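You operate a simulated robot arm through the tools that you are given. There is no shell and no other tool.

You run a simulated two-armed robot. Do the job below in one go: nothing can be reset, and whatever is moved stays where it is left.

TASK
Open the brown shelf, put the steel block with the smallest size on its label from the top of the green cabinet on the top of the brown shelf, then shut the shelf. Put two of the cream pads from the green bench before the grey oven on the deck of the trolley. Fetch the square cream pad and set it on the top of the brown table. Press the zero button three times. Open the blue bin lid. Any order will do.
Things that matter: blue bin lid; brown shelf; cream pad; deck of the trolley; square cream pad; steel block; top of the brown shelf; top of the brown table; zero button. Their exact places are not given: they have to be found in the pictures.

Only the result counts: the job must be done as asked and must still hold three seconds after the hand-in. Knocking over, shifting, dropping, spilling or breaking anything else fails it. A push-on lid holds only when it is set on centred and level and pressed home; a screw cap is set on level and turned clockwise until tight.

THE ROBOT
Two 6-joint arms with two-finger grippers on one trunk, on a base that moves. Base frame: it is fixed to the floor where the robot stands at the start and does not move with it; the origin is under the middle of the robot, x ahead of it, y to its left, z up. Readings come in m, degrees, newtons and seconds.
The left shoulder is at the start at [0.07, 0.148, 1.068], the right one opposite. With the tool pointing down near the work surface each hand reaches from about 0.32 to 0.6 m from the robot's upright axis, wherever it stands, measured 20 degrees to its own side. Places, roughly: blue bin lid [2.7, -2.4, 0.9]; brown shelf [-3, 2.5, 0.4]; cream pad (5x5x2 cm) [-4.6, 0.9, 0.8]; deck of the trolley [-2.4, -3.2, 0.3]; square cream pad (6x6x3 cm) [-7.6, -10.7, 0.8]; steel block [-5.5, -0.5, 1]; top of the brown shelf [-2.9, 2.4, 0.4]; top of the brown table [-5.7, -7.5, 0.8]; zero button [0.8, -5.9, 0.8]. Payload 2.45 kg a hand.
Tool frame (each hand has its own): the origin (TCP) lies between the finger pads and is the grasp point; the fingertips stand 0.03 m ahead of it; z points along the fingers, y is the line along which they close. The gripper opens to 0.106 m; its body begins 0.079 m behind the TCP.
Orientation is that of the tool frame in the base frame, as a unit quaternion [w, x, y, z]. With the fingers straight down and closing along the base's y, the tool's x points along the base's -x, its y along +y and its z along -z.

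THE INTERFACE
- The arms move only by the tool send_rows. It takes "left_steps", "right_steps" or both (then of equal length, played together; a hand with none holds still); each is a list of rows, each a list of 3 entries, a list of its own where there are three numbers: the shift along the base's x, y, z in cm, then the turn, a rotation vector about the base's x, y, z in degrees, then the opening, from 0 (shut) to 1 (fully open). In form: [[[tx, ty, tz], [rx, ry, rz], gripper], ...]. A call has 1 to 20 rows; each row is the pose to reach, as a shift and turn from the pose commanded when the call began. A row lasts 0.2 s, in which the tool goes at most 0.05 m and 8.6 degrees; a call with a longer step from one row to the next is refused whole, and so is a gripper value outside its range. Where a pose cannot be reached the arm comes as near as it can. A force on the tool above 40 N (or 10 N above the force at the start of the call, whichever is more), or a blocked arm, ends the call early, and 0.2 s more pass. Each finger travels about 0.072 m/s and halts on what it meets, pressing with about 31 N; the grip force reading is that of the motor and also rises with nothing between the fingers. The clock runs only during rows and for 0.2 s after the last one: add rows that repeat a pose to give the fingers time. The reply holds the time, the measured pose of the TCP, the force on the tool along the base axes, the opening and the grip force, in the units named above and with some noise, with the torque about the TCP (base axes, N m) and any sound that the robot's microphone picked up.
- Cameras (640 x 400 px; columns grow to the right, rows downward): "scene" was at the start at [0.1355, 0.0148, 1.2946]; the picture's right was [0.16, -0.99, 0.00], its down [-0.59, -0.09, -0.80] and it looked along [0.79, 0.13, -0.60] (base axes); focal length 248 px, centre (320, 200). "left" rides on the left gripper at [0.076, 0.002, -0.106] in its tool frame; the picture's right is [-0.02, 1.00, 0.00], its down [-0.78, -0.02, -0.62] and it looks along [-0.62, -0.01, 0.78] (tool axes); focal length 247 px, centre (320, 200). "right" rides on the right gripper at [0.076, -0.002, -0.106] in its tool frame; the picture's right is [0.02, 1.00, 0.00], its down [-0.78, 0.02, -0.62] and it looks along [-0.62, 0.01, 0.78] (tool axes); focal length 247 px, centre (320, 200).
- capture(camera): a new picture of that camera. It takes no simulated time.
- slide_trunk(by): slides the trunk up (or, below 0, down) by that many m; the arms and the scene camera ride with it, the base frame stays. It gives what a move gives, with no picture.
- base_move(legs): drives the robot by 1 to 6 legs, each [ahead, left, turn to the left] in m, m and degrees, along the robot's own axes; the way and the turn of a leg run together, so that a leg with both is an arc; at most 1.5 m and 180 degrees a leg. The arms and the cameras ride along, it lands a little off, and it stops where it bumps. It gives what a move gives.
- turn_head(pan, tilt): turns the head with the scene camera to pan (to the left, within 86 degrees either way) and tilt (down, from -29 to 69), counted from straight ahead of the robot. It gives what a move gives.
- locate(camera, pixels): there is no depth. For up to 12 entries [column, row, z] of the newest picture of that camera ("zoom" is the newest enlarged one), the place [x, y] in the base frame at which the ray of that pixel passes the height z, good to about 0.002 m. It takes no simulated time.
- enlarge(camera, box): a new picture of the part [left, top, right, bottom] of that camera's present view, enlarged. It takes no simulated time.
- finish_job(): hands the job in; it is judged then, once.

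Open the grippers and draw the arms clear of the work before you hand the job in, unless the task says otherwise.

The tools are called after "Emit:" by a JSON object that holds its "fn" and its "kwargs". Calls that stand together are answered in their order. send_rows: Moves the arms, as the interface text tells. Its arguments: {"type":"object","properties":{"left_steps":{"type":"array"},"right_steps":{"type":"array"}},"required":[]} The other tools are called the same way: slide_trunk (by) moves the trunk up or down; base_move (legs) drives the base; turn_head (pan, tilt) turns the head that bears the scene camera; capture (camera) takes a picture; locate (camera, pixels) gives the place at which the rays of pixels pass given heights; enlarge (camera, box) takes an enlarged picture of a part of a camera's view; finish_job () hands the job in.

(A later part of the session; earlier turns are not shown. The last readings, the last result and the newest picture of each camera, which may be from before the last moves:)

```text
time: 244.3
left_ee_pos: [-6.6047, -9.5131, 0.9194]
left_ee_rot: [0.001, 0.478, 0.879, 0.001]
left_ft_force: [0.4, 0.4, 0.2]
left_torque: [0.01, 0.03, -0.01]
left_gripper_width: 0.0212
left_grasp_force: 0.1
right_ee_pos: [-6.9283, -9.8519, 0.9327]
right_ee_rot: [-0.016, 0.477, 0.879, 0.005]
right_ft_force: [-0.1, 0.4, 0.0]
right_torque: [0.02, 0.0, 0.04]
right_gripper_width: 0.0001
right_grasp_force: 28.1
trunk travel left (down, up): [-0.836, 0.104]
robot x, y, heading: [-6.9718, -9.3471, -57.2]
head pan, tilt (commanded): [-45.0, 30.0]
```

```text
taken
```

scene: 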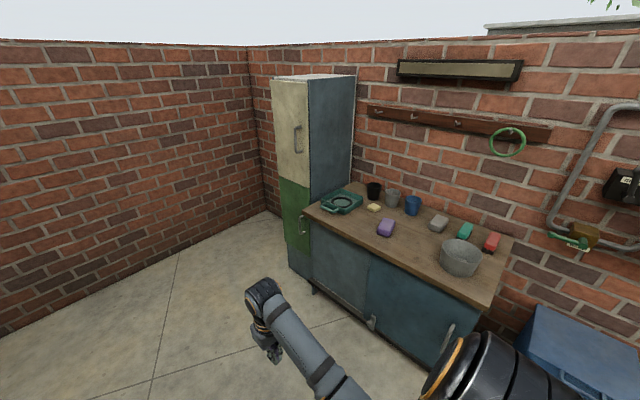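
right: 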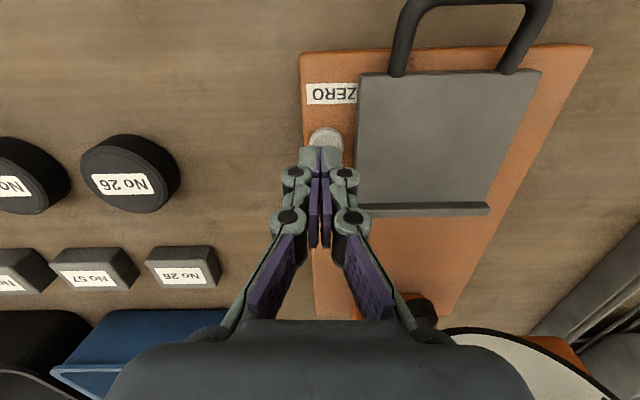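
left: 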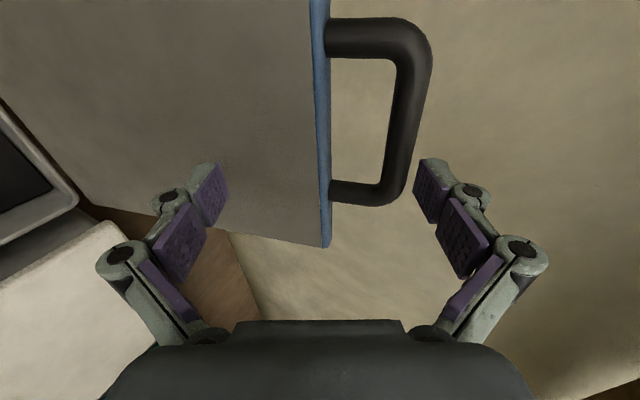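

A small cream item is at (374,207) on the cabinet top. I enlarge it and locate it.

Emit:
{"fn": "enlarge", "kwargs": {"camera": "scene", "box": [310, 170, 510, 300]}}

Emit:
{"fn": "locate", "kwargs": {"camera": "scene", "pixels": [[374, 207, 0.8], [374, 207, 0.85], [305, 212, 0.8], [492, 307, 0.8], [513, 240, 0.8], [372, 330, 0.0], [312, 290, 0.0]]}}

```text
3.08 times, centred on (410, 235) of scene
```

zoom: 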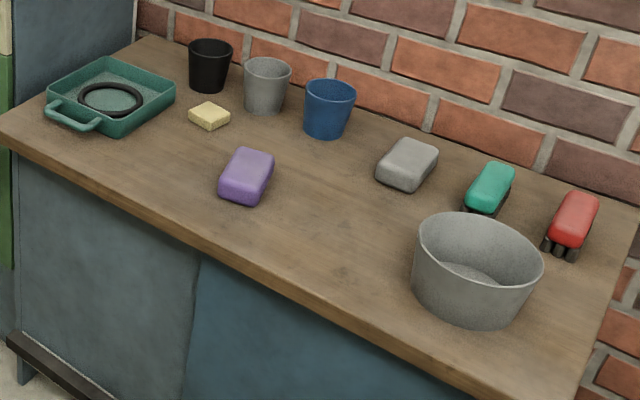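

```text
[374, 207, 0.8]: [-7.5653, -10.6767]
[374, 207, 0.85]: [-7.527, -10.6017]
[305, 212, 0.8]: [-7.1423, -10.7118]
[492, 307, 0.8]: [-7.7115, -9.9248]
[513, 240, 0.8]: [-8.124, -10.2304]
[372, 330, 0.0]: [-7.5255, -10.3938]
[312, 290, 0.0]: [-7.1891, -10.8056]
```

The square cream pad is at about (-7.565,-10.677,0.8). I drive ahead 0.6, turn right to face the cabinet and approach partly, lowering the trunk 0.1 m while the right hand stays high.

Emit:
{"fn": "base_move", "kwargs": {"legs": [[0.6, 0, 0], [0, 0, -90], [0.35, 0, 0]]}}

Emit:
{"fn": "send_rows", "kwargs": {"left_steps": [[[0, 0, 0], [0, 0, 0], 0.5], [[0, 0, 0], [0, 0, 0], 1.0], [[0, 0, 3], [0, 0, 0], 1.0]], "right_steps": [[[0, 0, 3], [0, 0, 0], 0], [[0, 0, 6], [0, 0, 0], 0], [[0, 0, 9], [0, 0, 0], 0]]}}

Emit:
{"fn": "turn_head", "kwargs": {"pan": 15, "tilt": 45}}

Emit:
{"fn": "capture", "kwargs": {"camera": "scene"}}

```text
time: 253.4
left_ee_pos: [-7.1128, -10.4079, 0.9198]
left_ee_rot: [0.0, 0.96, 0.28, 0.001]
left_ft_force: [-0.1, -0.4, 0.4]
left_torque: [0.03, 0.0, -0.02]
left_gripper_width: 0.0214
left_grasp_force: 0.1
right_ee_pos: [-7.4493, -10.0823, 0.9327]
right_ee_rot: [-0.007, 0.959, 0.282, 0.015]
right_ft_force: [-0.5, -0.2, 0.4]
right_torque: [-0.03, 0.0, 0.0]
right_gripper_width: 0.0
right_grasp_force: 28.6
trunk travel left (down, up): [-0.836, 0.104]
robot x, y, heading: [-6.9454, -10.0394, -147.2]
head pan, tilt (commanded): [-45.0, 30.0]
```

```text
time: 254.2
left_ee_pos: [-7.1122, -10.4073, 0.9495]
left_ee_rot: [0.0, 0.96, 0.281, 0.001]
left_ft_force: [-0.5, 0.0, -0.1]
left_torque: [0.0, 0.0, 0.0]
left_gripper_width: 0.1058
left_grasp_force: 0.2
right_ee_pos: [-7.4646, -10.0847, 0.9637]
right_ee_rot: [-0.006, 0.96, 0.281, 0.016]
right_ft_force: [-1.0, 0.1, 1.0]
right_torque: [0.01, -0.08, 0.01]
right_gripper_width: 0.0
right_grasp_force: 28.8
right hand out of reach, approached as far as the arm can: row 1, 2, 3
trunk travel left (down, up): [-0.836, 0.104]
robot x, y, heading: [-6.9455, -10.0385, -147.3]
head pan, tilt (commanded): [-45.0, 30.0]
```

```text
time: 255.5
left_ee_pos: [-7.1119, -10.4068, 0.9491]
left_ee_rot: [0.001, 0.96, 0.28, 0.001]
left_ft_force: [-0.4, -0.2, -0.3]
left_torque: [0.02, -0.02, -0.03]
left_gripper_width: 0.1058
left_grasp_force: 0.1
right_ee_pos: [-7.4641, -10.0857, 0.9632]
right_ee_rot: [-0.006, 0.96, 0.281, 0.015]
right_ft_force: [0.5, -0.7, 0.3]
right_torque: [0.0, 0.01, 0.0]
right_gripper_width: 0.0
right_grasp_force: 28.6
trunk travel left (down, up): [-0.836, 0.104]
robot x, y, heading: [-6.948, -10.039, -147.6]
head pan, tilt (commanded): [15.0, 45.0]
```

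```text
taken
```

scene: 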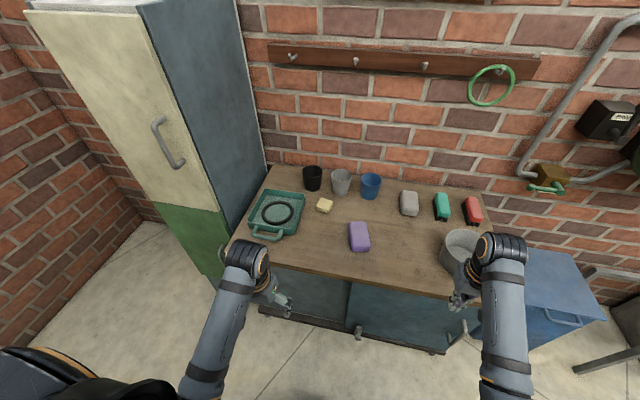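

I drive 0.27 m closer and look with the left camera at the pad and its neighbours.

Emit:
{"fn": "base_move", "kwargs": {"legs": [[0.27, 0, 0]]}}

Emit:
{"fn": "capture", "kwargs": {"camera": "left"}}

Emit:
{"fn": "capture", "kwargs": {"camera": "scene"}}

```text
time: 257.4
left_ee_pos: [-7.3372, -10.5506, 0.95]
left_ee_rot: [0.0, 0.96, 0.281, 0.0]
left_ft_force: [-0.5, 0.0, -0.5]
left_torque: [-0.04, 0.01, 0.02]
left_gripper_width: 0.106
left_grasp_force: 0.1
right_ee_pos: [-7.6884, -10.2283, 0.9642]
right_ee_rot: [-0.007, 0.959, 0.282, 0.015]
right_ft_force: [0.4, 0.6, -0.5]
right_torque: [0.02, 0.02, 0.02]
right_gripper_width: 0.0002
right_grasp_force: 28.6
trunk travel left (down, up): [-0.836, 0.104]
robot x, y, heading: [-7.1699, -10.183, -147.4]
head pan, tilt (commanded): [15.0, 45.0]
```

```text
taken
```

left: 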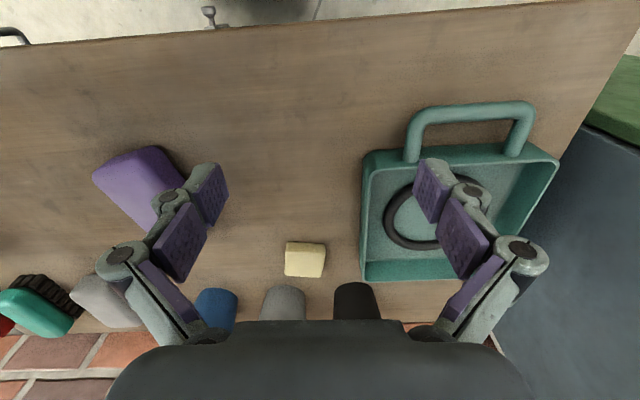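

```text
taken
```

scene: 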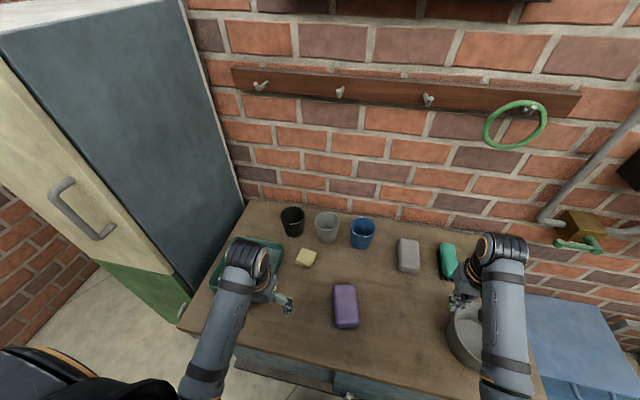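

In the left view the pad is at (305,259), nearly aligned with the gripper; tray edge at col 362. I locate pad corners and neighbours.

Emit:
{"fn": "locate", "kwargs": {"camera": "left", "pixels": [[287, 242, 0.83], [325, 244, 0.83], [323, 277, 0.8], [285, 275, 0.8], [305, 258, 0.83], [362, 240, 0.84], [285, 290, 0.9], [355, 285, 0.9]]}}

Emit:
{"fn": "enlarge", "kwargs": {"camera": "scene", "box": [230, 190, 390, 290]}}

```text
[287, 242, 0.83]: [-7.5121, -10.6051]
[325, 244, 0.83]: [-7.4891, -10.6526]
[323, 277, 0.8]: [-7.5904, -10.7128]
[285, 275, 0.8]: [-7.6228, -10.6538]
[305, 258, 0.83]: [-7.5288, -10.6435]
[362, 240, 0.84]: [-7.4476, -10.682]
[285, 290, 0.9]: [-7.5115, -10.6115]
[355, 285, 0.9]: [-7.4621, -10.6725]
```

```text
4.00 times, centred on (310, 240) of scene
```

zoom: 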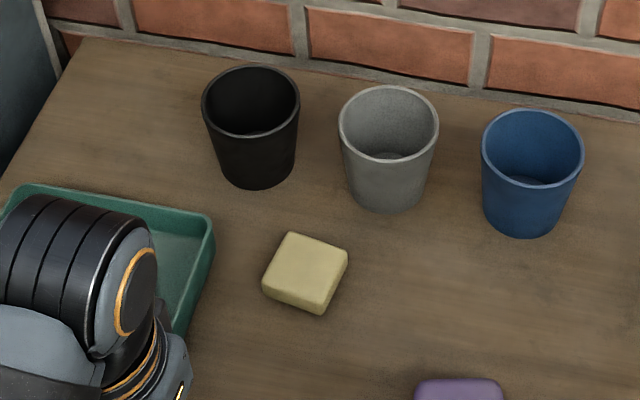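

I triangulate the pad's top centre from the scene zoom at (305,266).

Emit:
{"fn": "locate", "kwargs": {"camera": "zoom", "pixels": [[305, 264, 0.8], [305, 264, 0.83], [305, 264, 0.86], [289, 234, 0.83], [347, 250, 0.83], [326, 302, 0.83], [263, 279, 0.83], [215, 222, 0.84], [290, 185, 0.8], [385, 212, 0.8]]}}

Emit:
{"fn": "locate", "kwargs": {"camera": "left", "pixels": [[305, 258, 0.8], [305, 258, 0.83], [305, 258, 0.86]]}}

```text
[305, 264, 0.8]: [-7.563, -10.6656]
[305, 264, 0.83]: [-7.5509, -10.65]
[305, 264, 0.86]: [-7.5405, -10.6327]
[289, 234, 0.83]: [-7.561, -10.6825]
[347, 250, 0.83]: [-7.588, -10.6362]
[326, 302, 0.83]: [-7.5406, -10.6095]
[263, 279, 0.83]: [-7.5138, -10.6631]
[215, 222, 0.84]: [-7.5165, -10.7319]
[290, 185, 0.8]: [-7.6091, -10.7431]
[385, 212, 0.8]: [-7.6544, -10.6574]
```

```text
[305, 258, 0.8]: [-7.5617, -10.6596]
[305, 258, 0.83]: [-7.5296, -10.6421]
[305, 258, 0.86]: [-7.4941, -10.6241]
```

Pad top is at z≈0.805 (table ≈0.775). I check with the right camera how the right hand sits relative to the pan before lowering the trunk a little.

Emit:
{"fn": "capture", "kwargs": {"camera": "right"}}

```text
taken
```

right: 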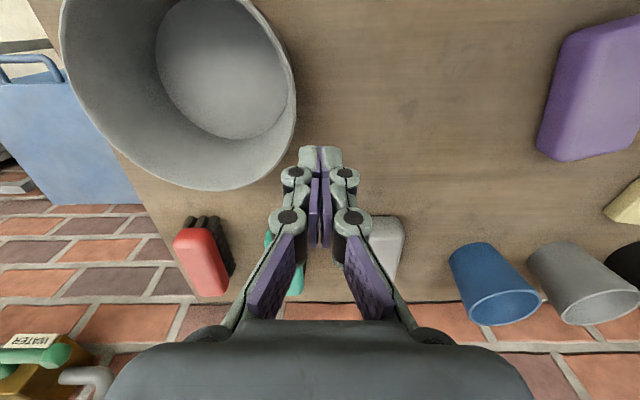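

Lowering 5 cm is safe for the right hand. I do so, then move the left hand above the pad with a 20° forward tilt.

Emit:
{"fn": "slide_trunk", "kwargs": {"by": -0.05}}

Emit:
{"fn": "send_rows", "kwargs": {"left_steps": [[[-3.7, -1.8, 0], [-1.8, 2.8, -0.8], 1], [[-7.5, -3.6, 0], [-3.6, 5.6, -1.7], 1], [[-11.2, -5.4, 0], [-5.4, 8.4, -2.5], 1], [[-15, -7.2, 0], [-7.2, 11.2, -3.3], 1], [[-18.7, -9, 0], [-9, 14, -4.2], 1], [[-22.4, -10.8, 0], [-10.8, 16.85, -5], 1], [[-22.4, -10.8, 0], [-10.8, 16.85, -5], 1]]}}

Emit:
{"fn": "capture", "kwargs": {"camera": "left"}}

Emit:
{"fn": "enlarge", "kwargs": {"camera": "scene", "box": [200, 180, 400, 320]}}

```text
time: 258.4
left_ee_pos: [-7.3371, -10.5502, 0.9007]
left_ee_rot: [0.0, 0.96, 0.282, 0.0]
left_ft_force: [0.1, 0.3, 1.5]
left_torque: [-0.01, 0.05, 0.0]
left_gripper_width: 0.1059
left_grasp_force: 0.0
right_ee_pos: [-7.6887, -10.2291, 0.9134]
right_ee_rot: [-0.007, 0.959, 0.283, 0.015]
right_ft_force: [1.1, 0.3, 1.0]
right_torque: [0.02, -0.01, 0.01]
right_gripper_width: 0.0001
right_grasp_force: 28.1
trunk travel left (down, up): [-0.786, 0.154]
robot x, y, heading: [-7.173, -10.1794, -147.5]
head pan, tilt (commanded): [15.0, 45.0]
```

```text
time: 259.9
left_ee_pos: [-7.5624, -10.6577, 0.9008]
left_ee_rot: [0.049, 0.956, 0.236, -0.167]
left_ft_force: [0.0, 0.0, -0.3]
left_torque: [-0.02, 0.01, -0.01]
left_gripper_width: 0.1063
left_grasp_force: 0.0
right_ee_pos: [-7.6892, -10.2289, 0.9144]
right_ee_rot: [-0.007, 0.959, 0.283, 0.014]
right_ft_force: [-0.3, 0.0, -0.2]
right_torque: [-0.06, 0.01, -0.02]
right_gripper_width: 0.0002
right_grasp_force: 28.7
trunk travel left (down, up): [-0.786, 0.154]
robot x, y, heading: [-7.1688, -10.1852, -147.4]
head pan, tilt (commanded): [15.0, 45.0]
```

```text
taken
```

left: 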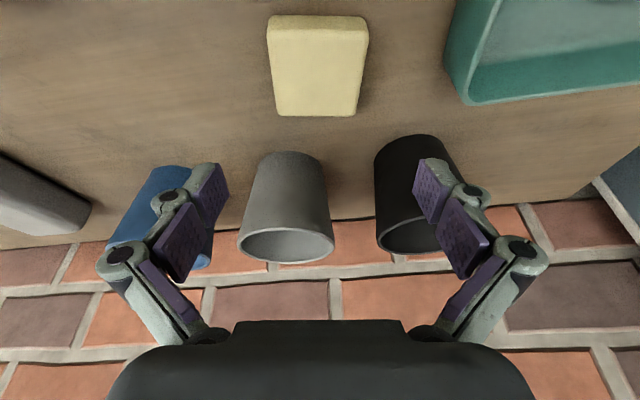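

```text
2.86 times, centred on (300, 250) of scene
```

zoom: 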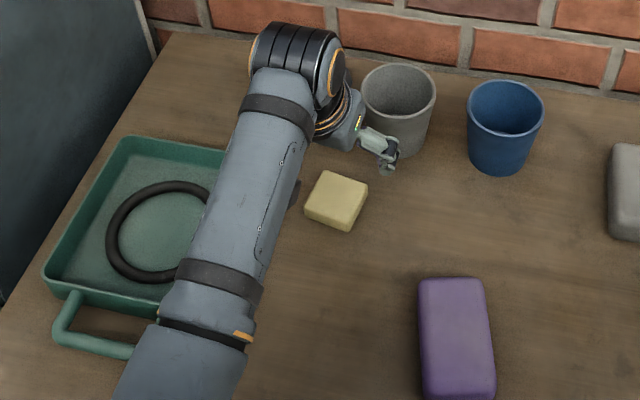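

Vertical descent will bring the fingers onto the pad; pots stay ~5 cm beyond the tips. I descend 5.5 cm and check.

Emit:
{"fn": "send_rows", "kwargs": {"left_steps": [[[0.3, -0.1, -2], [0, 0, 0], 1], [[0.5, -0.2, -4], [0, 0, 0], 1], [[0.5, -0.2, -5.5], [0, 0, 0], 1], [[0.5, -0.2, -5.5], [0, 0, 0], 1]]}}

Emit:
{"fn": "capture", "kwargs": {"camera": "left"}}

```text
time: 260.9
left_ee_pos: [-7.5555, -10.662, 0.845]
left_ee_rot: [0.05, 0.956, 0.235, -0.167]
left_ft_force: [0.1, -0.6, 0.8]
left_torque: [0.03, 0.01, -0.03]
left_gripper_width: 0.106
left_grasp_force: 0.1
right_ee_pos: [-7.6897, -10.2305, 0.9119]
right_ee_rot: [-0.007, 0.959, 0.282, 0.014]
right_ft_force: [-0.2, -0.4, 0.7]
right_torque: [-0.04, -0.01, 0.0]
right_gripper_width: 0.0
right_grasp_force: 29.0
trunk travel left (down, up): [-0.786, 0.154]
robot x, y, heading: [-7.171, -10.179, -147.3]
head pan, tilt (commanded): [15.0, 45.0]
```

```text
taken
```

left: 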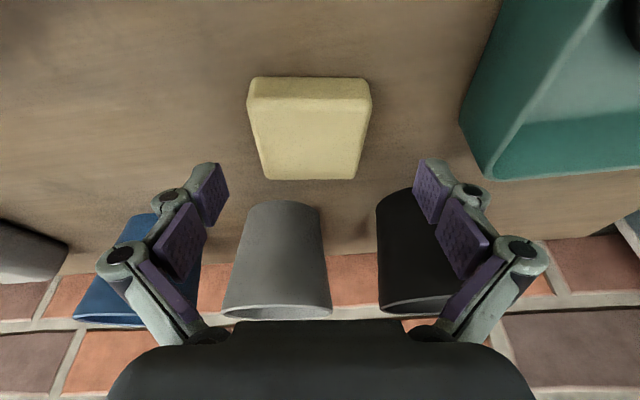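

The pad is centred between the fingers. I descend 3 cm and close.

Emit:
{"fn": "send_rows", "kwargs": {"left_steps": [[[0, 0, -1.5], [0, 0, 0], 1], [[0, 0, -3], [0, 0, 0], 1], [[0, 0, -3], [0, 0, 0], 0.7], [[0, 0, -3], [0, 0, 0], 0.5], [[0, 0, -3], [0, 0, 0], 0.4], [[0, 0, -3], [0, 0, 0], 0.4]]}}

Emit:
{"fn": "capture", "kwargs": {"camera": "left"}}

```text
time: 262.3
left_ee_pos: [-7.562, -10.6516, 0.8283]
left_ee_rot: [0.045, 0.954, 0.234, -0.179]
left_ft_force: [5.0, 22.6, 41.5]
left_torque: [1.86, 0.46, -0.46]
left_gripper_width: 0.0675
left_grasp_force: 18.8
right_ee_pos: [-7.6864, -10.2231, 0.9167]
right_ee_rot: [-0.003, 0.96, 0.281, 0.011]
right_ft_force: [-0.5, 0.8, -0.7]
right_torque: [-0.03, 0.02, 0.03]
right_gripper_width: 0.0002
right_grasp_force: 29.1
trunk travel left (down, up): [-0.786, 0.154]
robot x, y, heading: [-7.169, -10.1816, -147.5]
head pan, tilt (commanded): [15.0, 45.0]
stopped in row 6 (left hand): the force on the tool passed its limit at 44 N (the readings are from after the stop); the commanded pose is now the measured one
```

```text
taken
```

left: 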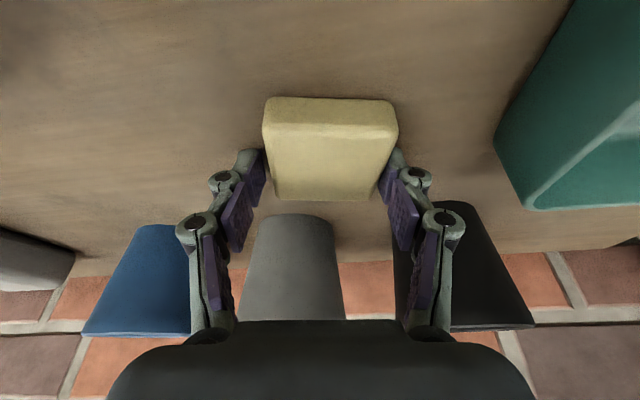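

The fingertips touched the table while closing. I raise about 0.7 cm and close fully on the pad.

Emit:
{"fn": "send_rows", "kwargs": {"left_steps": [[[0, 0, 0.5], [0, 0, 0], 0.65], [[0, 0, 0.9], [0, 0, 0], 0.5], [[0, 0, 0.9], [0, 0, 0], 0.4], [[0, 0, 0.9], [0, 0, 0], 0.4]]}}

Emit:
{"fn": "capture", "kwargs": {"camera": "left"}}

```text
time: 263.3
left_ee_pos: [-7.5601, -10.6561, 0.8289]
left_ee_rot: [0.048, 0.956, 0.235, -0.171]
left_ft_force: [-1.8, 10.9, 18.9]
left_torque: [0.8, 0.42, -0.2]
left_gripper_width: 0.0597
left_grasp_force: 31.0
right_ee_pos: [-7.6885, -10.2263, 0.9129]
right_ee_rot: [-0.004, 0.959, 0.282, 0.014]
right_ft_force: [0.4, 0.4, 0.3]
right_torque: [0.0, -0.04, -0.02]
right_gripper_width: 0.0001
right_grasp_force: 29.2
trunk travel left (down, up): [-0.786, 0.154]
robot x, y, heading: [-7.17, -10.1812, -147.3]
head pan, tilt (commanded): [15.0, 45.0]
```

```text
taken
```

left: 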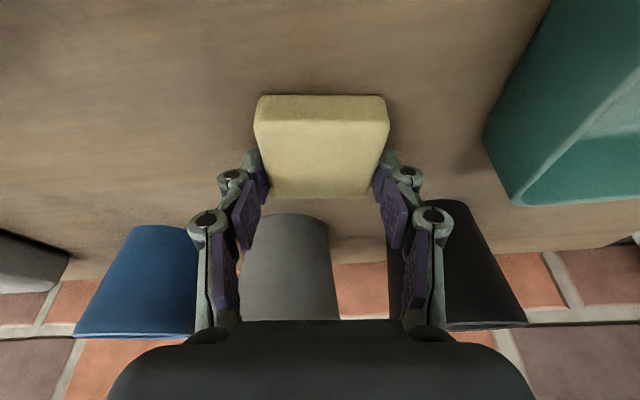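

Gripped (width 59.7 mm, 31 N). I lift 8 cm straight up.

Emit:
{"fn": "send_rows", "kwargs": {"left_steps": [[[0, 0, 1], [0, 0, 0], 0.4], [[0, 0, 3], [0, 0, 0], 0.4], [[0, 0, 6], [0, 0, 0], 0.4], [[0, 0, 9], [0, 0, 0], 0.4], [[0, 0, 9], [0, 0, 0], 0.4]]}}

Emit:
{"fn": "capture", "kwargs": {"camera": "left"}}

```text
time: 264.5
left_ee_pos: [-7.5605, -10.6585, 0.9157]
left_ee_rot: [0.046, 0.956, 0.236, -0.169]
left_ft_force: [-0.1, 0.4, -1.1]
left_torque: [-0.01, 0.01, 0.03]
left_gripper_width: 0.0598
left_grasp_force: 31.2
right_ee_pos: [-7.6898, -10.2285, 0.9135]
right_ee_rot: [-0.007, 0.959, 0.282, 0.015]
right_ft_force: [0.7, -0.1, -0.9]
right_torque: [0.04, 0.0, 0.02]
right_gripper_width: 0.0001
right_grasp_force: 28.5
trunk travel left (down, up): [-0.786, 0.154]
robot x, y, heading: [-7.1711, -10.1816, -147.6]
head pan, tilt (commanded): [15.0, 45.0]
```

```text
taken
```

left: 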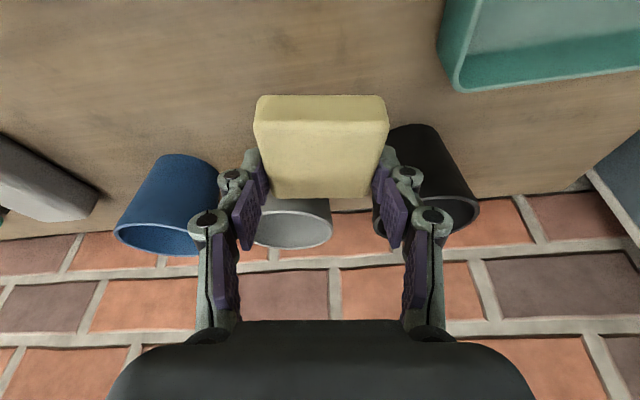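

The pad is held. I back away from the cabinet, turn right, and drive back along the yard toward the door.

Emit:
{"fn": "base_move", "kwargs": {"legs": [[-0.6, 0, 0], [0, 0, -90], [1.5, 0, 0], [1.5, 0, 0]]}}

Emit:
{"fn": "turn_head", "kwargs": {"pan": -50, "tilt": 25}}

Emit:
{"fn": "capture", "kwargs": {"camera": "scene"}}

```text
time: 285.6
left_ee_pos: [-8.7747, -6.9934, 0.9153]
left_ee_rot: [-0.085, 0.849, -0.498, -0.154]
left_ft_force: [-0.1, 0.2, -0.4]
left_torque: [0.0, -0.02, 0.0]
left_gripper_width: 0.0595
left_grasp_force: 30.6
right_ee_pos: [-8.3491, -6.8508, 0.9133]
right_ee_rot: [0.005, 0.884, -0.467, 0.016]
right_ft_force: [0.0, 0.9, 0.4]
right_torque: [-0.01, 0.0, -0.01]
right_gripper_width: 0.0001
right_grasp_force: 28.2
trunk travel left (down, up): [-0.786, 0.154]
robot x, y, heading: [-8.2901, -7.3686, 124.1]
head pan, tilt (commanded): [15.0, 45.0]
```

```text
time: 287.0
left_ee_pos: [-8.7762, -6.9935, 0.9156]
left_ee_rot: [-0.085, 0.849, -0.498, -0.154]
left_ft_force: [-0.6, -1.1, 0.3]
left_torque: [0.01, 0.02, -0.02]
left_gripper_width: 0.0593
left_grasp_force: 31.0
right_ee_pos: [-8.3487, -6.852, 0.9133]
right_ee_rot: [0.006, 0.884, -0.467, 0.015]
right_ft_force: [-0.3, 0.5, -0.4]
right_torque: [0.0, -0.03, 0.04]
right_gripper_width: 0.0
right_grasp_force: 28.7
trunk travel left (down, up): [-0.786, 0.154]
robot x, y, heading: [-8.2855, -7.3687, 124.1]
head pan, tilt (commanded): [-50.0, 25.0]
```

```text
taken
```

scene: 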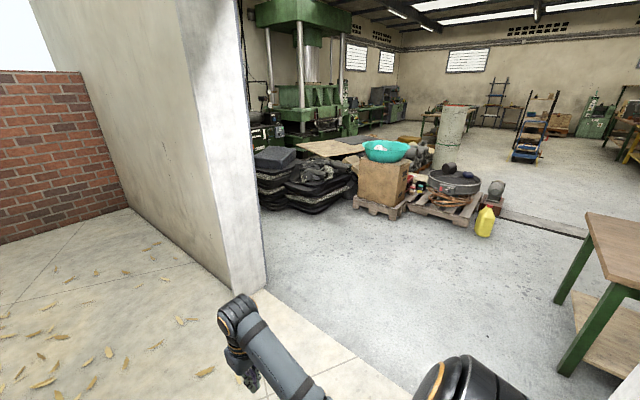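

I go ahead 0.63 m to the door's middle, turn right to heading ≈32.7° and pass through.

Emit:
{"fn": "base_move", "kwargs": {"legs": [[0.63, 0, 0], [0, 0, -91.4], [1.5, 0, 0]]}}

Emit:
{"fn": "turn_head", "kwargs": {"pan": -40, "tilt": 30}}

Emit:
{"fn": "capture", "kwargs": {"camera": "scene"}}

```text
time: 301.4
left_ee_pos: [-6.9923, -5.5591, 0.916]
left_ee_rot: [0.17, -0.238, 0.955, 0.046]
left_ft_force: [0.9, 0.0, -0.7]
left_torque: [0.02, -0.01, -0.01]
left_gripper_width: 0.0593
left_grasp_force: 30.5
right_ee_pos: [-6.8608, -5.9881, 0.9143]
right_ee_rot: [-0.014, -0.284, 0.959, -0.007]
right_ft_force: [-0.1, -0.3, -0.5]
right_torque: [0.01, 0.04, -0.02]
right_gripper_width: 0.0
right_grasp_force: 28.2
trunk travel left (down, up): [-0.786, 0.154]
robot x, y, heading: [-7.3796, -6.0358, 32.6]
head pan, tilt (commanded): [-50.0, 25.0]
```

```text
time: 302.1
left_ee_pos: [-6.9925, -5.5607, 0.9164]
left_ee_rot: [0.168, -0.238, 0.955, 0.047]
left_ft_force: [0.3, -0.7, -1.1]
left_torque: [0.02, 0.03, 0.03]
left_gripper_width: 0.0592
left_grasp_force: 31.5
right_ee_pos: [-6.8603, -5.9873, 0.913]
right_ee_rot: [-0.015, -0.284, 0.959, -0.008]
right_ft_force: [-0.2, -0.5, 0.1]
right_torque: [0.0, 0.0, -0.02]
right_gripper_width: 0.0
right_grasp_force: 28.1
trunk travel left (down, up): [-0.786, 0.154]
robot x, y, heading: [-7.3819, -6.0331, 32.7]
head pan, tilt (commanded): [-40.0, 30.0]
```

```text
taken
```

scene: 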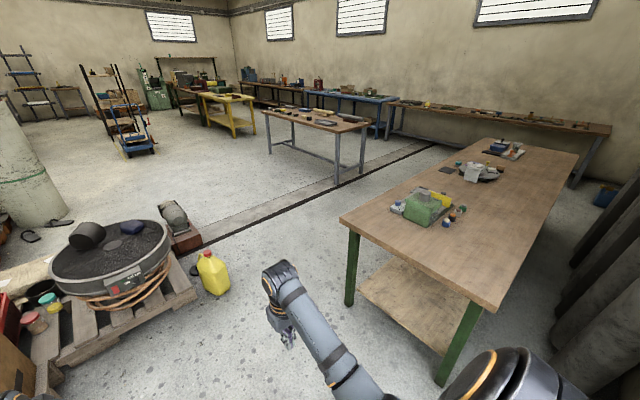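

The near end of the brown table is free around (455,262). I locate its corners and items to choose the drop spot.

Emit:
{"fn": "locate", "kwargs": {"camera": "scene", "pixels": [[342, 219, 0.8], [497, 307, 0.8], [455, 255, 0.8], [430, 250, 0.8], [395, 212, 0.8], [446, 225, 0.8], [347, 304, 0.0], [440, 383, 0.0], [578, 157, 0.8], [497, 140, 0.8], [213, 290, 0.0], [190, 300, 0.0]]}}

Emit:
{"fn": "enlarge", "kwargs": {"camera": "scene", "box": [330, 130, 590, 320]}}

```text
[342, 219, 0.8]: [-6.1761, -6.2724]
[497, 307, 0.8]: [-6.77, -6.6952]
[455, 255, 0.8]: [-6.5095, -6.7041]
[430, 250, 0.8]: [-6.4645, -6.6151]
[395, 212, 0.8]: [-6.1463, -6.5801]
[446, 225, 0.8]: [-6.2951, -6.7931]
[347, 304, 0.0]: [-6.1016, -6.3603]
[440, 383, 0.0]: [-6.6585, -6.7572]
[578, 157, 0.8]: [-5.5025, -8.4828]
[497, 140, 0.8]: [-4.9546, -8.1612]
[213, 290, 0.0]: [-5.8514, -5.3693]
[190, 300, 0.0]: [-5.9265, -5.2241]
```

```text
2.11 times, centred on (460, 225) of scene
```

zoom: 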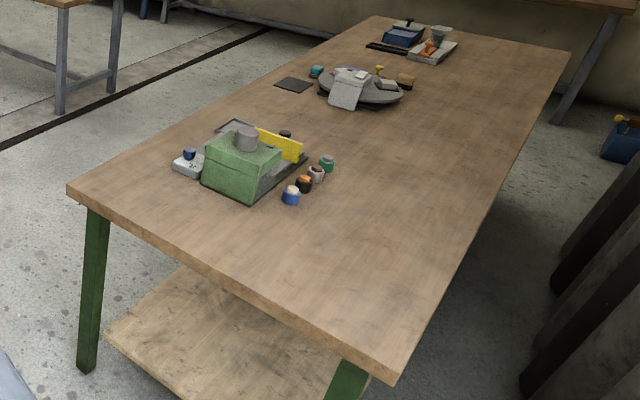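

I choose the spot about (-6.52,-6.72) (free corner, ≥0.2 m from other items). I turn right 90° to face the table's end and look.

Emit:
{"fn": "base_move", "kwargs": {"legs": [[0, 0, -90]]}}

Emit:
{"fn": "turn_head", "kwargs": {"pan": 0, "tilt": 40}}

Emit:
{"fn": "capture", "kwargs": {"camera": "scene"}}

```text
time: 306.4
left_ee_pos: [-6.9098, -6.4333, 0.916]
left_ee_rot: [0.151, 0.516, 0.838, -0.088]
left_ft_force: [0.2, -0.4, -1.4]
left_torque: [0.0, -0.01, 0.0]
left_gripper_width: 0.059
left_grasp_force: 30.8
right_ee_pos: [-7.3411, -6.5575, 0.9137]
right_ee_rot: [-0.014, 0.486, 0.874, 0.005]
right_ft_force: [0.7, 0.8, -0.2]
right_torque: [-0.01, 0.02, 0.0]
right_gripper_width: 0.0001
right_grasp_force: 29.1
trunk travel left (down, up): [-0.786, 0.154]
robot x, y, heading: [-7.38, -6.0394, -58.1]
head pan, tilt (commanded): [-40.0, 30.0]
```

```text
time: 307.5
left_ee_pos: [-6.9106, -6.4341, 0.9159]
left_ee_rot: [0.152, 0.516, 0.839, -0.088]
left_ft_force: [-0.1, -1.3, -0.6]
left_torque: [-0.01, -0.02, 0.02]
left_gripper_width: 0.0593
left_grasp_force: 31.1
right_ee_pos: [-7.3417, -6.5563, 0.9138]
right_ee_rot: [-0.015, 0.485, 0.874, 0.006]
right_ft_force: [0.4, 0.1, 0.2]
right_torque: [-0.01, 0.0, -0.02]
right_gripper_width: 0.0
right_grasp_force: 28.5
trunk travel left (down, up): [-0.786, 0.154]
robot x, y, heading: [-7.3789, -6.0365, -58.0]
head pan, tilt (commanded): [0.0, 40.0]
```

```text
taken
```

scene: 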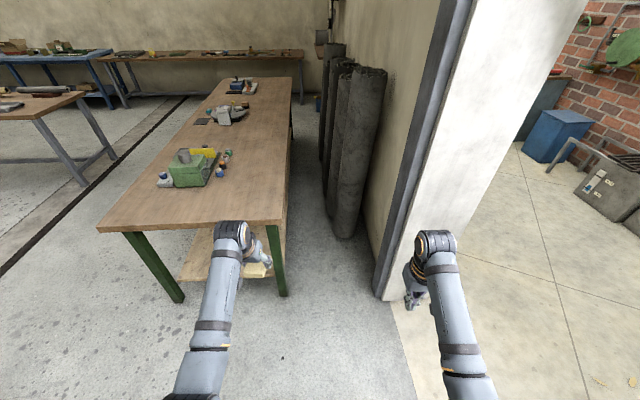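

The pad hangs just before the table end; the right hand is near the door jamb, so I retract it first, then drive left 0.19 and ahead 0.46.

Emit:
{"fn": "send_rows", "kwargs": {"right_steps": [[[-2.2, 3.4, 0], [0, 0, 0], 0], [[-4.4, 6.8, 0], [0, 0, 0], 0]]}}

Emit:
{"fn": "base_move", "kwargs": {"legs": [[0, 0.19, 0], [0.46, 0, 0]]}}

Emit:
{"fn": "turn_head", "kwargs": {"pan": 10, "tilt": 50}}

Emit:
{"fn": "capture", "kwargs": {"camera": "scene"}}

Emit:
{"fn": "capture", "kwargs": {"camera": "left"}}

```text
time: 308.1
left_ee_pos: [-6.9117, -6.4321, 0.9166]
left_ee_rot: [0.153, 0.516, 0.838, -0.089]
left_ft_force: [-0.2, 0.6, -1.1]
left_torque: [-0.03, -0.02, 0.03]
left_gripper_width: 0.0594
left_grasp_force: 31.4
right_ee_pos: [-7.3889, -6.4893, 0.904]
right_ee_rot: [-0.012, 0.485, 0.874, 0.005]
right_ft_force: [-0.2, 0.5, -0.1]
right_torque: [0.02, -0.02, 0.03]
right_gripper_width: 0.0001
right_grasp_force: 28.4
right hand out of reach, approached as far as the arm can: row 1, 2
trunk travel left (down, up): [-0.786, 0.154]
robot x, y, heading: [-7.3838, -6.0375, -58.1]
head pan, tilt (commanded): [0.0, 40.0]
```

```text
time: 312.0
left_ee_pos: [-6.51, -6.7285, 0.9158]
left_ee_rot: [0.153, 0.516, 0.838, -0.089]
left_ft_force: [0.2, -0.2, -0.4]
left_torque: [0.02, 0.01, -0.04]
left_gripper_width: 0.0591
left_grasp_force: 31.1
right_ee_pos: [-6.9878, -6.7817, 0.9028]
right_ee_rot: [-0.014, 0.487, 0.873, 0.006]
right_ft_force: [0.4, 0.3, -0.3]
right_torque: [0.01, -0.01, 0.02]
right_gripper_width: 0.0
right_grasp_force: 29.1
trunk travel left (down, up): [-0.786, 0.154]
robot x, y, heading: [-6.9774, -6.333, -58.4]
head pan, tilt (commanded): [0.0, 40.0]
```

```text
time: 312.7
left_ee_pos: [-6.5098, -6.7287, 0.9165]
left_ee_rot: [0.151, 0.517, 0.838, -0.089]
left_ft_force: [-1.0, -0.6, -0.5]
left_torque: [0.0, 0.01, 0.01]
left_gripper_width: 0.0592
left_grasp_force: 31.3
right_ee_pos: [-6.9886, -6.7835, 0.9021]
right_ee_rot: [-0.014, 0.487, 0.873, 0.006]
right_ft_force: [-0.2, -0.2, 0.2]
right_torque: [-0.01, -0.02, -0.02]
right_gripper_width: 0.0
right_grasp_force: 28.5
trunk travel left (down, up): [-0.786, 0.154]
robot x, y, heading: [-6.9749, -6.3304, -58.7]
head pan, tilt (commanded): [10.0, 50.0]
```

```text
taken
```

scene: 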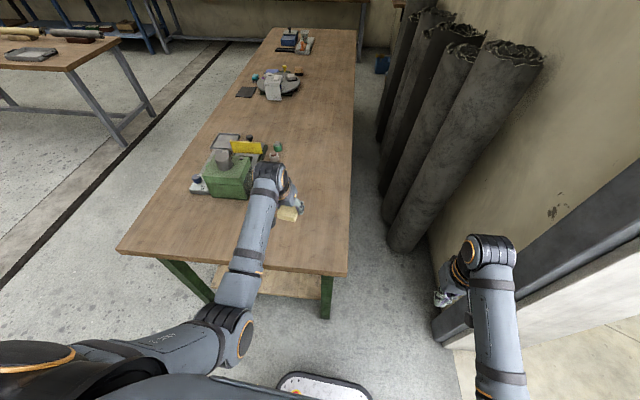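

```text
taken
```

left: 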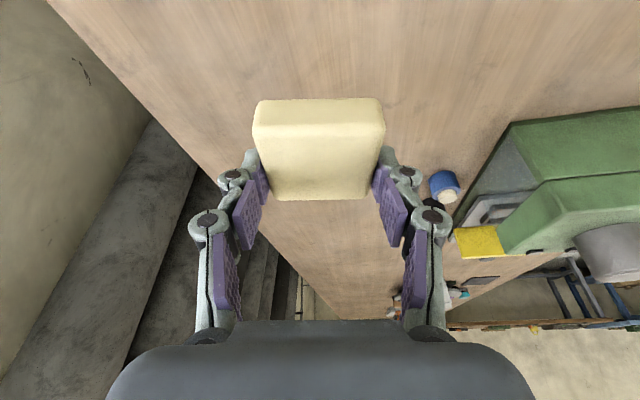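

The pad is above the free corner of the brown table. I lower it to about 3 cm above the table.

Emit:
{"fn": "send_rows", "kwargs": {"left_steps": [[[0, 0, -2], [0, 0, 0], 0.4], [[0, 0, -4], [0, 0, 0], 0.4], [[0, 0, -6], [0, 0, 0], 0.4], [[0, 0, -6], [0, 0, 0], 0.4]]}}

Emit:
{"fn": "capture", "kwargs": {"camera": "left"}}

Emit:
{"fn": "enlarge", "kwargs": {"camera": "scene", "box": [200, 130, 360, 290]}}

```text
time: 313.7
left_ee_pos: [-6.5093, -6.7282, 0.8541]
left_ee_rot: [0.152, 0.517, 0.838, -0.088]
left_ft_force: [0.2, 0.2, -1.4]
left_torque: [-0.01, 0.02, 0.0]
left_gripper_width: 0.0593
left_grasp_force: 31.0
right_ee_pos: [-6.9887, -6.7833, 0.9021]
right_ee_rot: [-0.014, 0.487, 0.873, 0.006]
right_ft_force: [-0.6, -0.4, -0.9]
right_torque: [-0.02, 0.01, -0.02]
right_gripper_width: 0.0004
right_grasp_force: 28.7
trunk travel left (down, up): [-0.786, 0.154]
robot x, y, heading: [-6.9788, -6.3315, -58.3]
head pan, tilt (commanded): [10.0, 50.0]
```

```text
taken
```

left: 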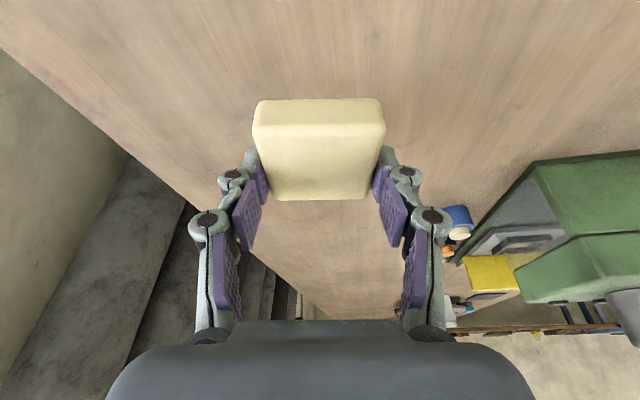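

```text
2.50 times, centred on (280, 210) of scene
```

zoom: 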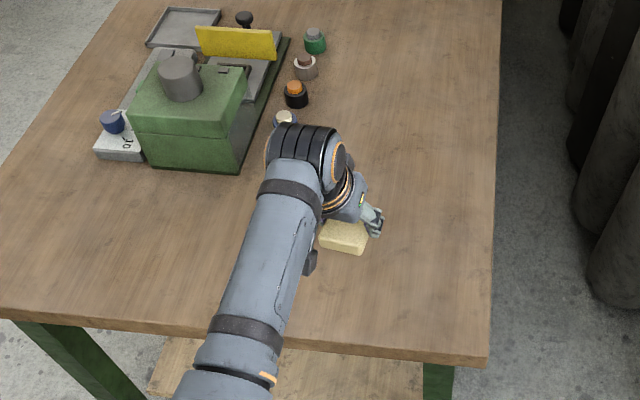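

Clear of neighbours. I lower in small steps to feel the table.

Emit:
{"fn": "send_rows", "kwargs": {"left_steps": [[[0, 0, -0.8], [0, 0, 0], 0.4], [[0, 0, -1.4], [0, 0, 0], 0.4], [[0, 0, -1.7], [0, 0, 0], 0.4]]}}

```text
time: 314.5
left_ee_pos: [-6.5091, -6.7274, 0.8392]
left_ee_rot: [0.151, 0.517, 0.838, -0.088]
left_ft_force: [-0.3, -0.8, -1.4]
left_torque: [-0.03, -0.01, 0.03]
left_gripper_width: 0.0593
left_grasp_force: 31.5
right_ee_pos: [-6.9872, -6.784, 0.9028]
right_ee_rot: [-0.014, 0.487, 0.873, 0.006]
right_ft_force: [0.4, 0.3, 0.2]
right_torque: [-0.01, 0.03, 0.0]
right_gripper_width: 0.0
right_grasp_force: 28.7
trunk travel left (down, up): [-0.786, 0.154]
robot x, y, heading: [-6.9751, -6.3313, -58.5]
head pan, tilt (commanded): [10.0, 50.0]
```

Not touching yet. I continue down 3 mm per row, four rows.

Emit:
{"fn": "send_rows", "kwargs": {"left_steps": [[[0, 0, -0.3], [0, 0, 0], 0.4], [[0, 0, -0.6], [0, 0, 0], 0.4]]}}

```text
time: 315.1
left_ee_pos: [-6.5098, -6.7285, 0.8333]
left_ee_rot: [0.151, 0.517, 0.838, -0.09]
left_ft_force: [-0.3, -0.3, -1.1]
left_torque: [0.01, 0.03, -0.01]
left_gripper_width: 0.0592
left_grasp_force: 30.8
right_ee_pos: [-6.9885, -6.7828, 0.9028]
right_ee_rot: [-0.014, 0.487, 0.873, 0.006]
right_ft_force: [0.0, 1.1, -0.3]
right_torque: [0.01, -0.01, 0.01]
right_gripper_width: 0.0
right_grasp_force: 28.8
trunk travel left (down, up): [-0.786, 0.154]
robot x, y, heading: [-6.9796, -6.3291, -58.8]
head pan, tilt (commanded): [10.0, 50.0]
```

Still free. Two more steps of 3 mm.

Emit:
{"fn": "send_rows", "kwargs": {"left_steps": [[[0, 0, -0.3], [0, 0, 0], 0.4], [[0, 0, -0.6], [0, 0, 0], 0.4]]}}

```text
time: 315.7
left_ee_pos: [-6.5107, -6.7289, 0.8265]
left_ee_rot: [0.151, 0.517, 0.838, -0.089]
left_ft_force: [1.1, -0.1, -1.5]
left_torque: [-0.02, 0.03, -0.01]
left_gripper_width: 0.059
left_grasp_force: 31.5
right_ee_pos: [-6.9884, -6.7828, 0.9025]
right_ee_rot: [-0.015, 0.487, 0.873, 0.005]
right_ft_force: [0.0, -0.3, -0.9]
right_torque: [0.0, 0.03, 0.07]
right_gripper_width: 0.0
right_grasp_force: 28.6
trunk travel left (down, up): [-0.786, 0.154]
robot x, y, heading: [-6.9752, -6.3317, -58.3]
head pan, tilt (commanded): [10.0, 50.0]
```

Still no contact; I continue with another 6 mm and check.

Emit:
{"fn": "send_rows", "kwargs": {"left_steps": [[[0, 0, -0.3], [0, 0, 0], 0.4], [[0, 0, -0.6], [0, 0, 0], 0.4]]}}

Emit:
{"fn": "enlarge", "kwargs": {"camera": "scene", "box": [240, 170, 340, 250]}}

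```text
time: 316.3
left_ee_pos: [-6.5098, -6.7284, 0.8218]
left_ee_rot: [0.151, 0.517, 0.838, -0.09]
left_ft_force: [-1.1, 0.3, -1.6]
left_torque: [0.01, -0.01, 0.02]
left_gripper_width: 0.0591
left_grasp_force: 31.1
right_ee_pos: [-6.9873, -6.7829, 0.9035]
right_ee_rot: [-0.014, 0.487, 0.873, 0.006]
right_ft_force: [0.4, 0.4, 0.0]
right_torque: [0.04, -0.01, 0.0]
right_gripper_width: 0.0
right_grasp_force: 28.5
trunk travel left (down, up): [-0.786, 0.154]
robot x, y, heading: [-6.9799, -6.3339, -58.7]
head pan, tilt (commanded): [10.0, 50.0]
```

```text
5.00 times, centred on (290, 210) of scene
```

zoom: 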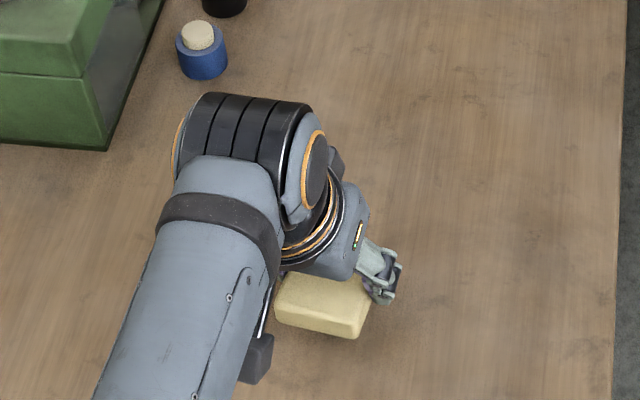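

I keep lowering by 3 mm steps.

Emit:
{"fn": "send_rows", "kwargs": {"left_steps": [[[0, 0, -0.3], [0, 0, 0], 0.4], [[0, 0, -0.6], [0, 0, 0], 0.4]]}}

```text
time: 316.9
left_ee_pos: [-6.509, -6.728, 0.8144]
left_ee_rot: [0.152, 0.517, 0.838, -0.09]
left_ft_force: [0.4, 0.3, -1.2]
left_torque: [0.01, -0.02, 0.01]
left_gripper_width: 0.0591
left_grasp_force: 31.1
right_ee_pos: [-6.9897, -6.7832, 0.9021]
right_ee_rot: [-0.014, 0.487, 0.873, 0.005]
right_ft_force: [0.4, -0.2, -0.2]
right_torque: [0.02, 0.0, 0.01]
right_gripper_width: 0.0001
right_grasp_force: 28.4
trunk travel left (down, up): [-0.786, 0.154]
robot x, y, heading: [-6.981, -6.3308, -58.7]
head pan, tilt (commanded): [10.0, 50.0]
```

Continue down in 3 mm steps.

Emit:
{"fn": "send_rows", "kwargs": {"left_steps": [[[0, 0, -0.3], [0, 0, 0], 0.4], [[0, 0, -0.6], [0, 0, 0], 0.4], [[0, 0, -0.9], [0, 0, 0], 0.4]]}}

Emit:
{"fn": "capture", "kwargs": {"camera": "left"}}

```text
time: 317.7
left_ee_pos: [-6.5093, -6.7289, 0.8064]
left_ee_rot: [0.151, 0.517, 0.838, -0.089]
left_ft_force: [0.7, 0.2, -0.2]
left_torque: [-0.02, 0.01, 0.02]
left_gripper_width: 0.0592
left_grasp_force: 31.1
right_ee_pos: [-6.9882, -6.7827, 0.9036]
right_ee_rot: [-0.014, 0.487, 0.873, 0.006]
right_ft_force: [0.2, 0.1, 0.1]
right_torque: [0.0, -0.03, -0.02]
right_gripper_width: 0.0
right_grasp_force: 28.4
trunk travel left (down, up): [-0.786, 0.154]
robot x, y, heading: [-6.9796, -6.3289, -58.4]
head pan, tilt (commanded): [10.0, 50.0]
```

```text
taken
```

left: 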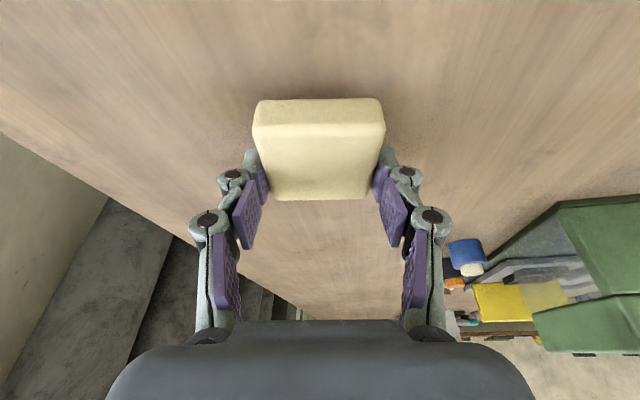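

The load reading dropped from about -1.3 to -0.2 N, so contact may be starting. One more 2 mm step.

Emit:
{"fn": "send_rows", "kwargs": {"left_steps": [[[0, 0, -0.2], [0, 0, 0], 0.4], [[0, 0, -0.2], [0, 0, 0], 0.4]]}}

```text
time: 318.3
left_ee_pos: [-6.5098, -6.7292, 0.8035]
left_ee_rot: [0.153, 0.516, 0.838, -0.088]
left_ft_force: [1.3, -0.5, -0.4]
left_torque: [0.01, 0.0, 0.01]
left_gripper_width: 0.0594
left_grasp_force: 31.0
right_ee_pos: [-6.9881, -6.7837, 0.903]
right_ee_rot: [-0.015, 0.488, 0.873, 0.006]
right_ft_force: [0.1, -0.1, 0.2]
right_torque: [0.03, 0.01, 0.03]
right_gripper_width: 0.0
right_grasp_force: 28.7
trunk travel left (down, up): [-0.786, 0.154]
robot x, y, heading: [-6.9804, -6.3293, -58.4]
head pan, tilt (commanded): [10.0, 50.0]
```

No clear contact yet; continue 3 mm steps.

Emit:
{"fn": "send_rows", "kwargs": {"left_steps": [[[0, 0, -0.3], [0, 0, 0], 0.4], [[0, 0, -0.6], [0, 0, 0], 0.4], [[0, 0, -0.6], [0, 0, 0], 0.4]]}}

```text
time: 319.1
left_ee_pos: [-6.5097, -6.7284, 0.797]
left_ee_rot: [0.152, 0.517, 0.838, -0.089]
left_ft_force: [0.4, 0.1, -0.8]
left_torque: [0.0, 0.03, 0.05]
left_gripper_width: 0.0592
left_grasp_force: 31.3
right_ee_pos: [-6.9881, -6.7837, 0.9027]
right_ee_rot: [-0.013, 0.488, 0.873, 0.006]
right_ft_force: [0.1, 1.3, -0.5]
right_torque: [-0.01, 0.01, -0.02]
right_gripper_width: 0.0001
right_grasp_force: 28.1
trunk travel left (down, up): [-0.786, 0.154]
robot x, y, heading: [-6.9808, -6.3312, -58.5]
head pan, tilt (commanded): [10.0, 50.0]
```

The table must be nearer 0.75. I continue 9 mm more.

Emit:
{"fn": "send_rows", "kwargs": {"left_steps": [[[0, 0, -0.3], [0, 0, 0], 0.4], [[0, 0, -0.6], [0, 0, 0], 0.4], [[0, 0, -0.9], [0, 0, 0], 0.4], [[0, 0, -0.9], [0, 0, 0], 0.4]]}}

```text
time: 320.1
left_ee_pos: [-6.5097, -6.7299, 0.791]
left_ee_rot: [0.153, 0.516, 0.838, -0.089]
left_ft_force: [-0.1, -0.2, 3.3]
left_torque: [-0.17, 0.1, -0.06]
left_gripper_width: 0.0592
left_grasp_force: 31.0
right_ee_pos: [-6.9881, -6.7819, 0.9027]
right_ee_rot: [-0.012, 0.487, 0.874, 0.006]
right_ft_force: [0.1, 0.9, -0.2]
right_torque: [0.02, 0.02, 0.0]
right_gripper_width: 0.0
right_grasp_force: 28.4
trunk travel left (down, up): [-0.786, 0.154]
robot x, y, heading: [-6.9776, -6.3298, -58.4]
head pan, tilt (commanded): [10.0, 50.0]
```

Contact (+3.3 N). I open the gripper moderately to release the pad, then rise straight up.

Emit:
{"fn": "send_rows", "kwargs": {"left_steps": [[[0, 0, 0.1], [0, 0, 0], 0.6], [[0, 0, 0.1], [0, 0, 0], 0.75], [[0, 0, 0.1], [0, 0, 0], 0.8], [[0, 0, 2], [0, 0, 0], 0.8], [[0, 0, 5], [0, 0, 0], 0.8], [[0, 0, 9], [0, 0, 0], 0.8]]}}

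Emit:
{"fn": "capture", "kwargs": {"camera": "left"}}

Emit:
{"fn": "capture", "kwargs": {"camera": "scene"}}

```text
time: 321.5
left_ee_pos: [-6.5101, -6.7303, 0.8802]
left_ee_rot: [0.152, 0.517, 0.838, -0.089]
left_ft_force: [0.2, -0.7, 0.0]
left_torque: [-0.01, 0.0, 0.02]
left_gripper_width: 0.0847
left_grasp_force: 0.1
right_ee_pos: [-6.9886, -6.7826, 0.9029]
right_ee_rot: [-0.014, 0.487, 0.874, 0.005]
right_ft_force: [0.0, -0.3, 0.7]
right_torque: [-0.02, 0.0, -0.05]
right_gripper_width: 0.0001
right_grasp_force: 28.8
trunk travel left (down, up): [-0.786, 0.154]
robot x, y, heading: [-6.9812, -6.3309, -58.6]
head pan, tilt (commanded): [10.0, 50.0]
```

```text
taken
```

left: 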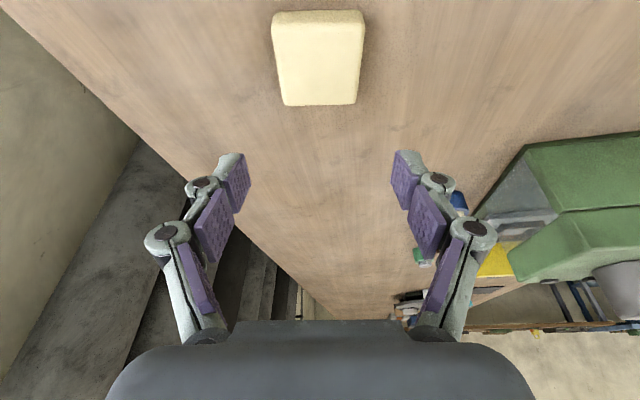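

```text
taken
```

scene: 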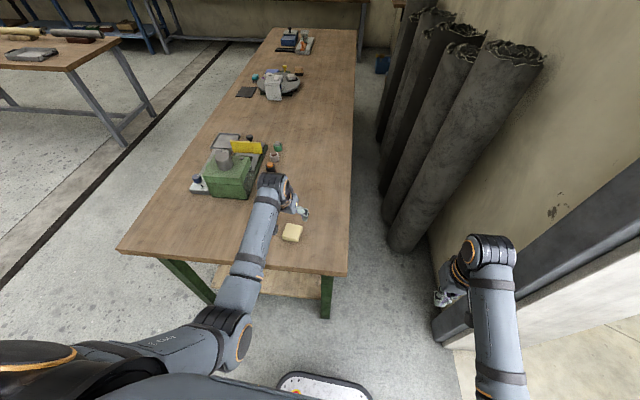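

The pad lies flat on the brown table. I straighten and retract the left hand, then back away from the table.

Emit:
{"fn": "send_rows", "kwargs": {"left_steps": [[[-1.8, 3.0, 1], [4.4, 2.6, 1.2], 0.6], [[-3.7, 6.0, 1], [8.8, 5.2, 2.4], 0.4], [[-5.5, 9.0, 1], [13.1, 7.7, 3.6], 0.2], [[-7.3, 11.9, 1], [17.5, 10.3, 4.8], 0.1]]}}

Emit:
{"fn": "base_move", "kwargs": {"legs": [[-0.46, 0, 0], [0, -0.1, 0]]}}

Emit:
{"fn": "turn_head", "kwargs": {"pan": 75, "tilt": 30}}

Emit:
{"fn": "capture", "kwargs": {"camera": "scene"}}

```text
time: 322.5
left_ee_pos: [-6.584, -6.6075, 0.8904]
left_ee_rot: [0.0, 0.489, 0.872, -0.001]
left_ft_force: [-0.5, 0.5, -0.5]
left_torque: [-0.01, 0.0, -0.02]
left_gripper_width: 0.0105
left_grasp_force: 0.0
right_ee_pos: [-6.9889, -6.7822, 0.9035]
right_ee_rot: [-0.013, 0.487, 0.873, 0.005]
right_ft_force: [0.2, -0.1, 0.7]
right_torque: [-0.02, 0.01, -0.01]
right_gripper_width: 0.0
right_grasp_force: 28.6
trunk travel left (down, up): [-0.786, 0.154]
robot x, y, heading: [-6.9775, -6.333, -58.5]
head pan, tilt (commanded): [10.0, 50.0]
```

```text
time: 326.0
left_ee_pos: [-6.9043, -6.2723, 0.8905]
left_ee_rot: [0.0, 0.488, 0.873, -0.001]
left_ft_force: [-0.7, 0.6, -0.2]
left_torque: [0.03, 0.0, -0.06]
left_gripper_width: 0.0103
left_grasp_force: 0.1
right_ee_pos: [-7.3111, -6.4458, 0.9029]
right_ee_rot: [-0.014, 0.487, 0.873, 0.006]
right_ft_force: [-0.9, -0.1, -0.8]
right_torque: [-0.01, -0.01, 0.01]
right_gripper_width: 0.0
right_grasp_force: 28.9
trunk travel left (down, up): [-0.786, 0.154]
robot x, y, heading: [-7.3029, -5.9929, -58.2]
head pan, tilt (commanded): [10.0, 50.0]
```

```text
time: 327.4
left_ee_pos: [-6.9057, -6.273, 0.8902]
left_ee_rot: [0.0, 0.489, 0.872, 0.0]
left_ft_force: [-0.1, -0.3, 0.8]
left_torque: [-0.02, -0.03, 0.04]
left_gripper_width: 0.0105
left_grasp_force: 0.0
right_ee_pos: [-7.3103, -6.447, 0.9029]
right_ee_rot: [-0.013, 0.487, 0.873, 0.006]
right_ft_force: [0.7, -0.2, -0.3]
right_torque: [0.0, 0.01, 0.0]
right_gripper_width: 0.0
right_grasp_force: 28.7
trunk travel left (down, up): [-0.786, 0.154]
robot x, y, heading: [-7.3037, -5.993, -58.5]
head pan, tilt (commanded): [75.0, 30.0]
```

```text
taken
```

scene: 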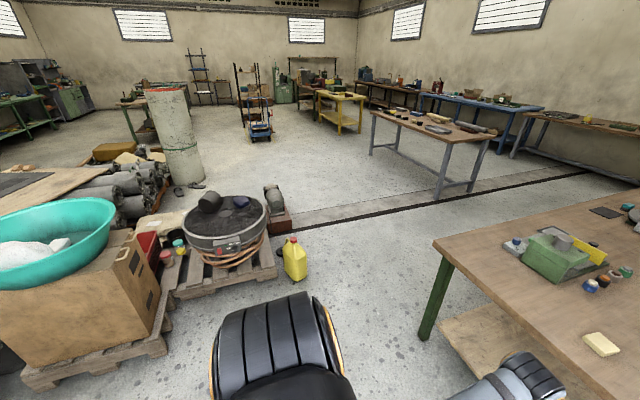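

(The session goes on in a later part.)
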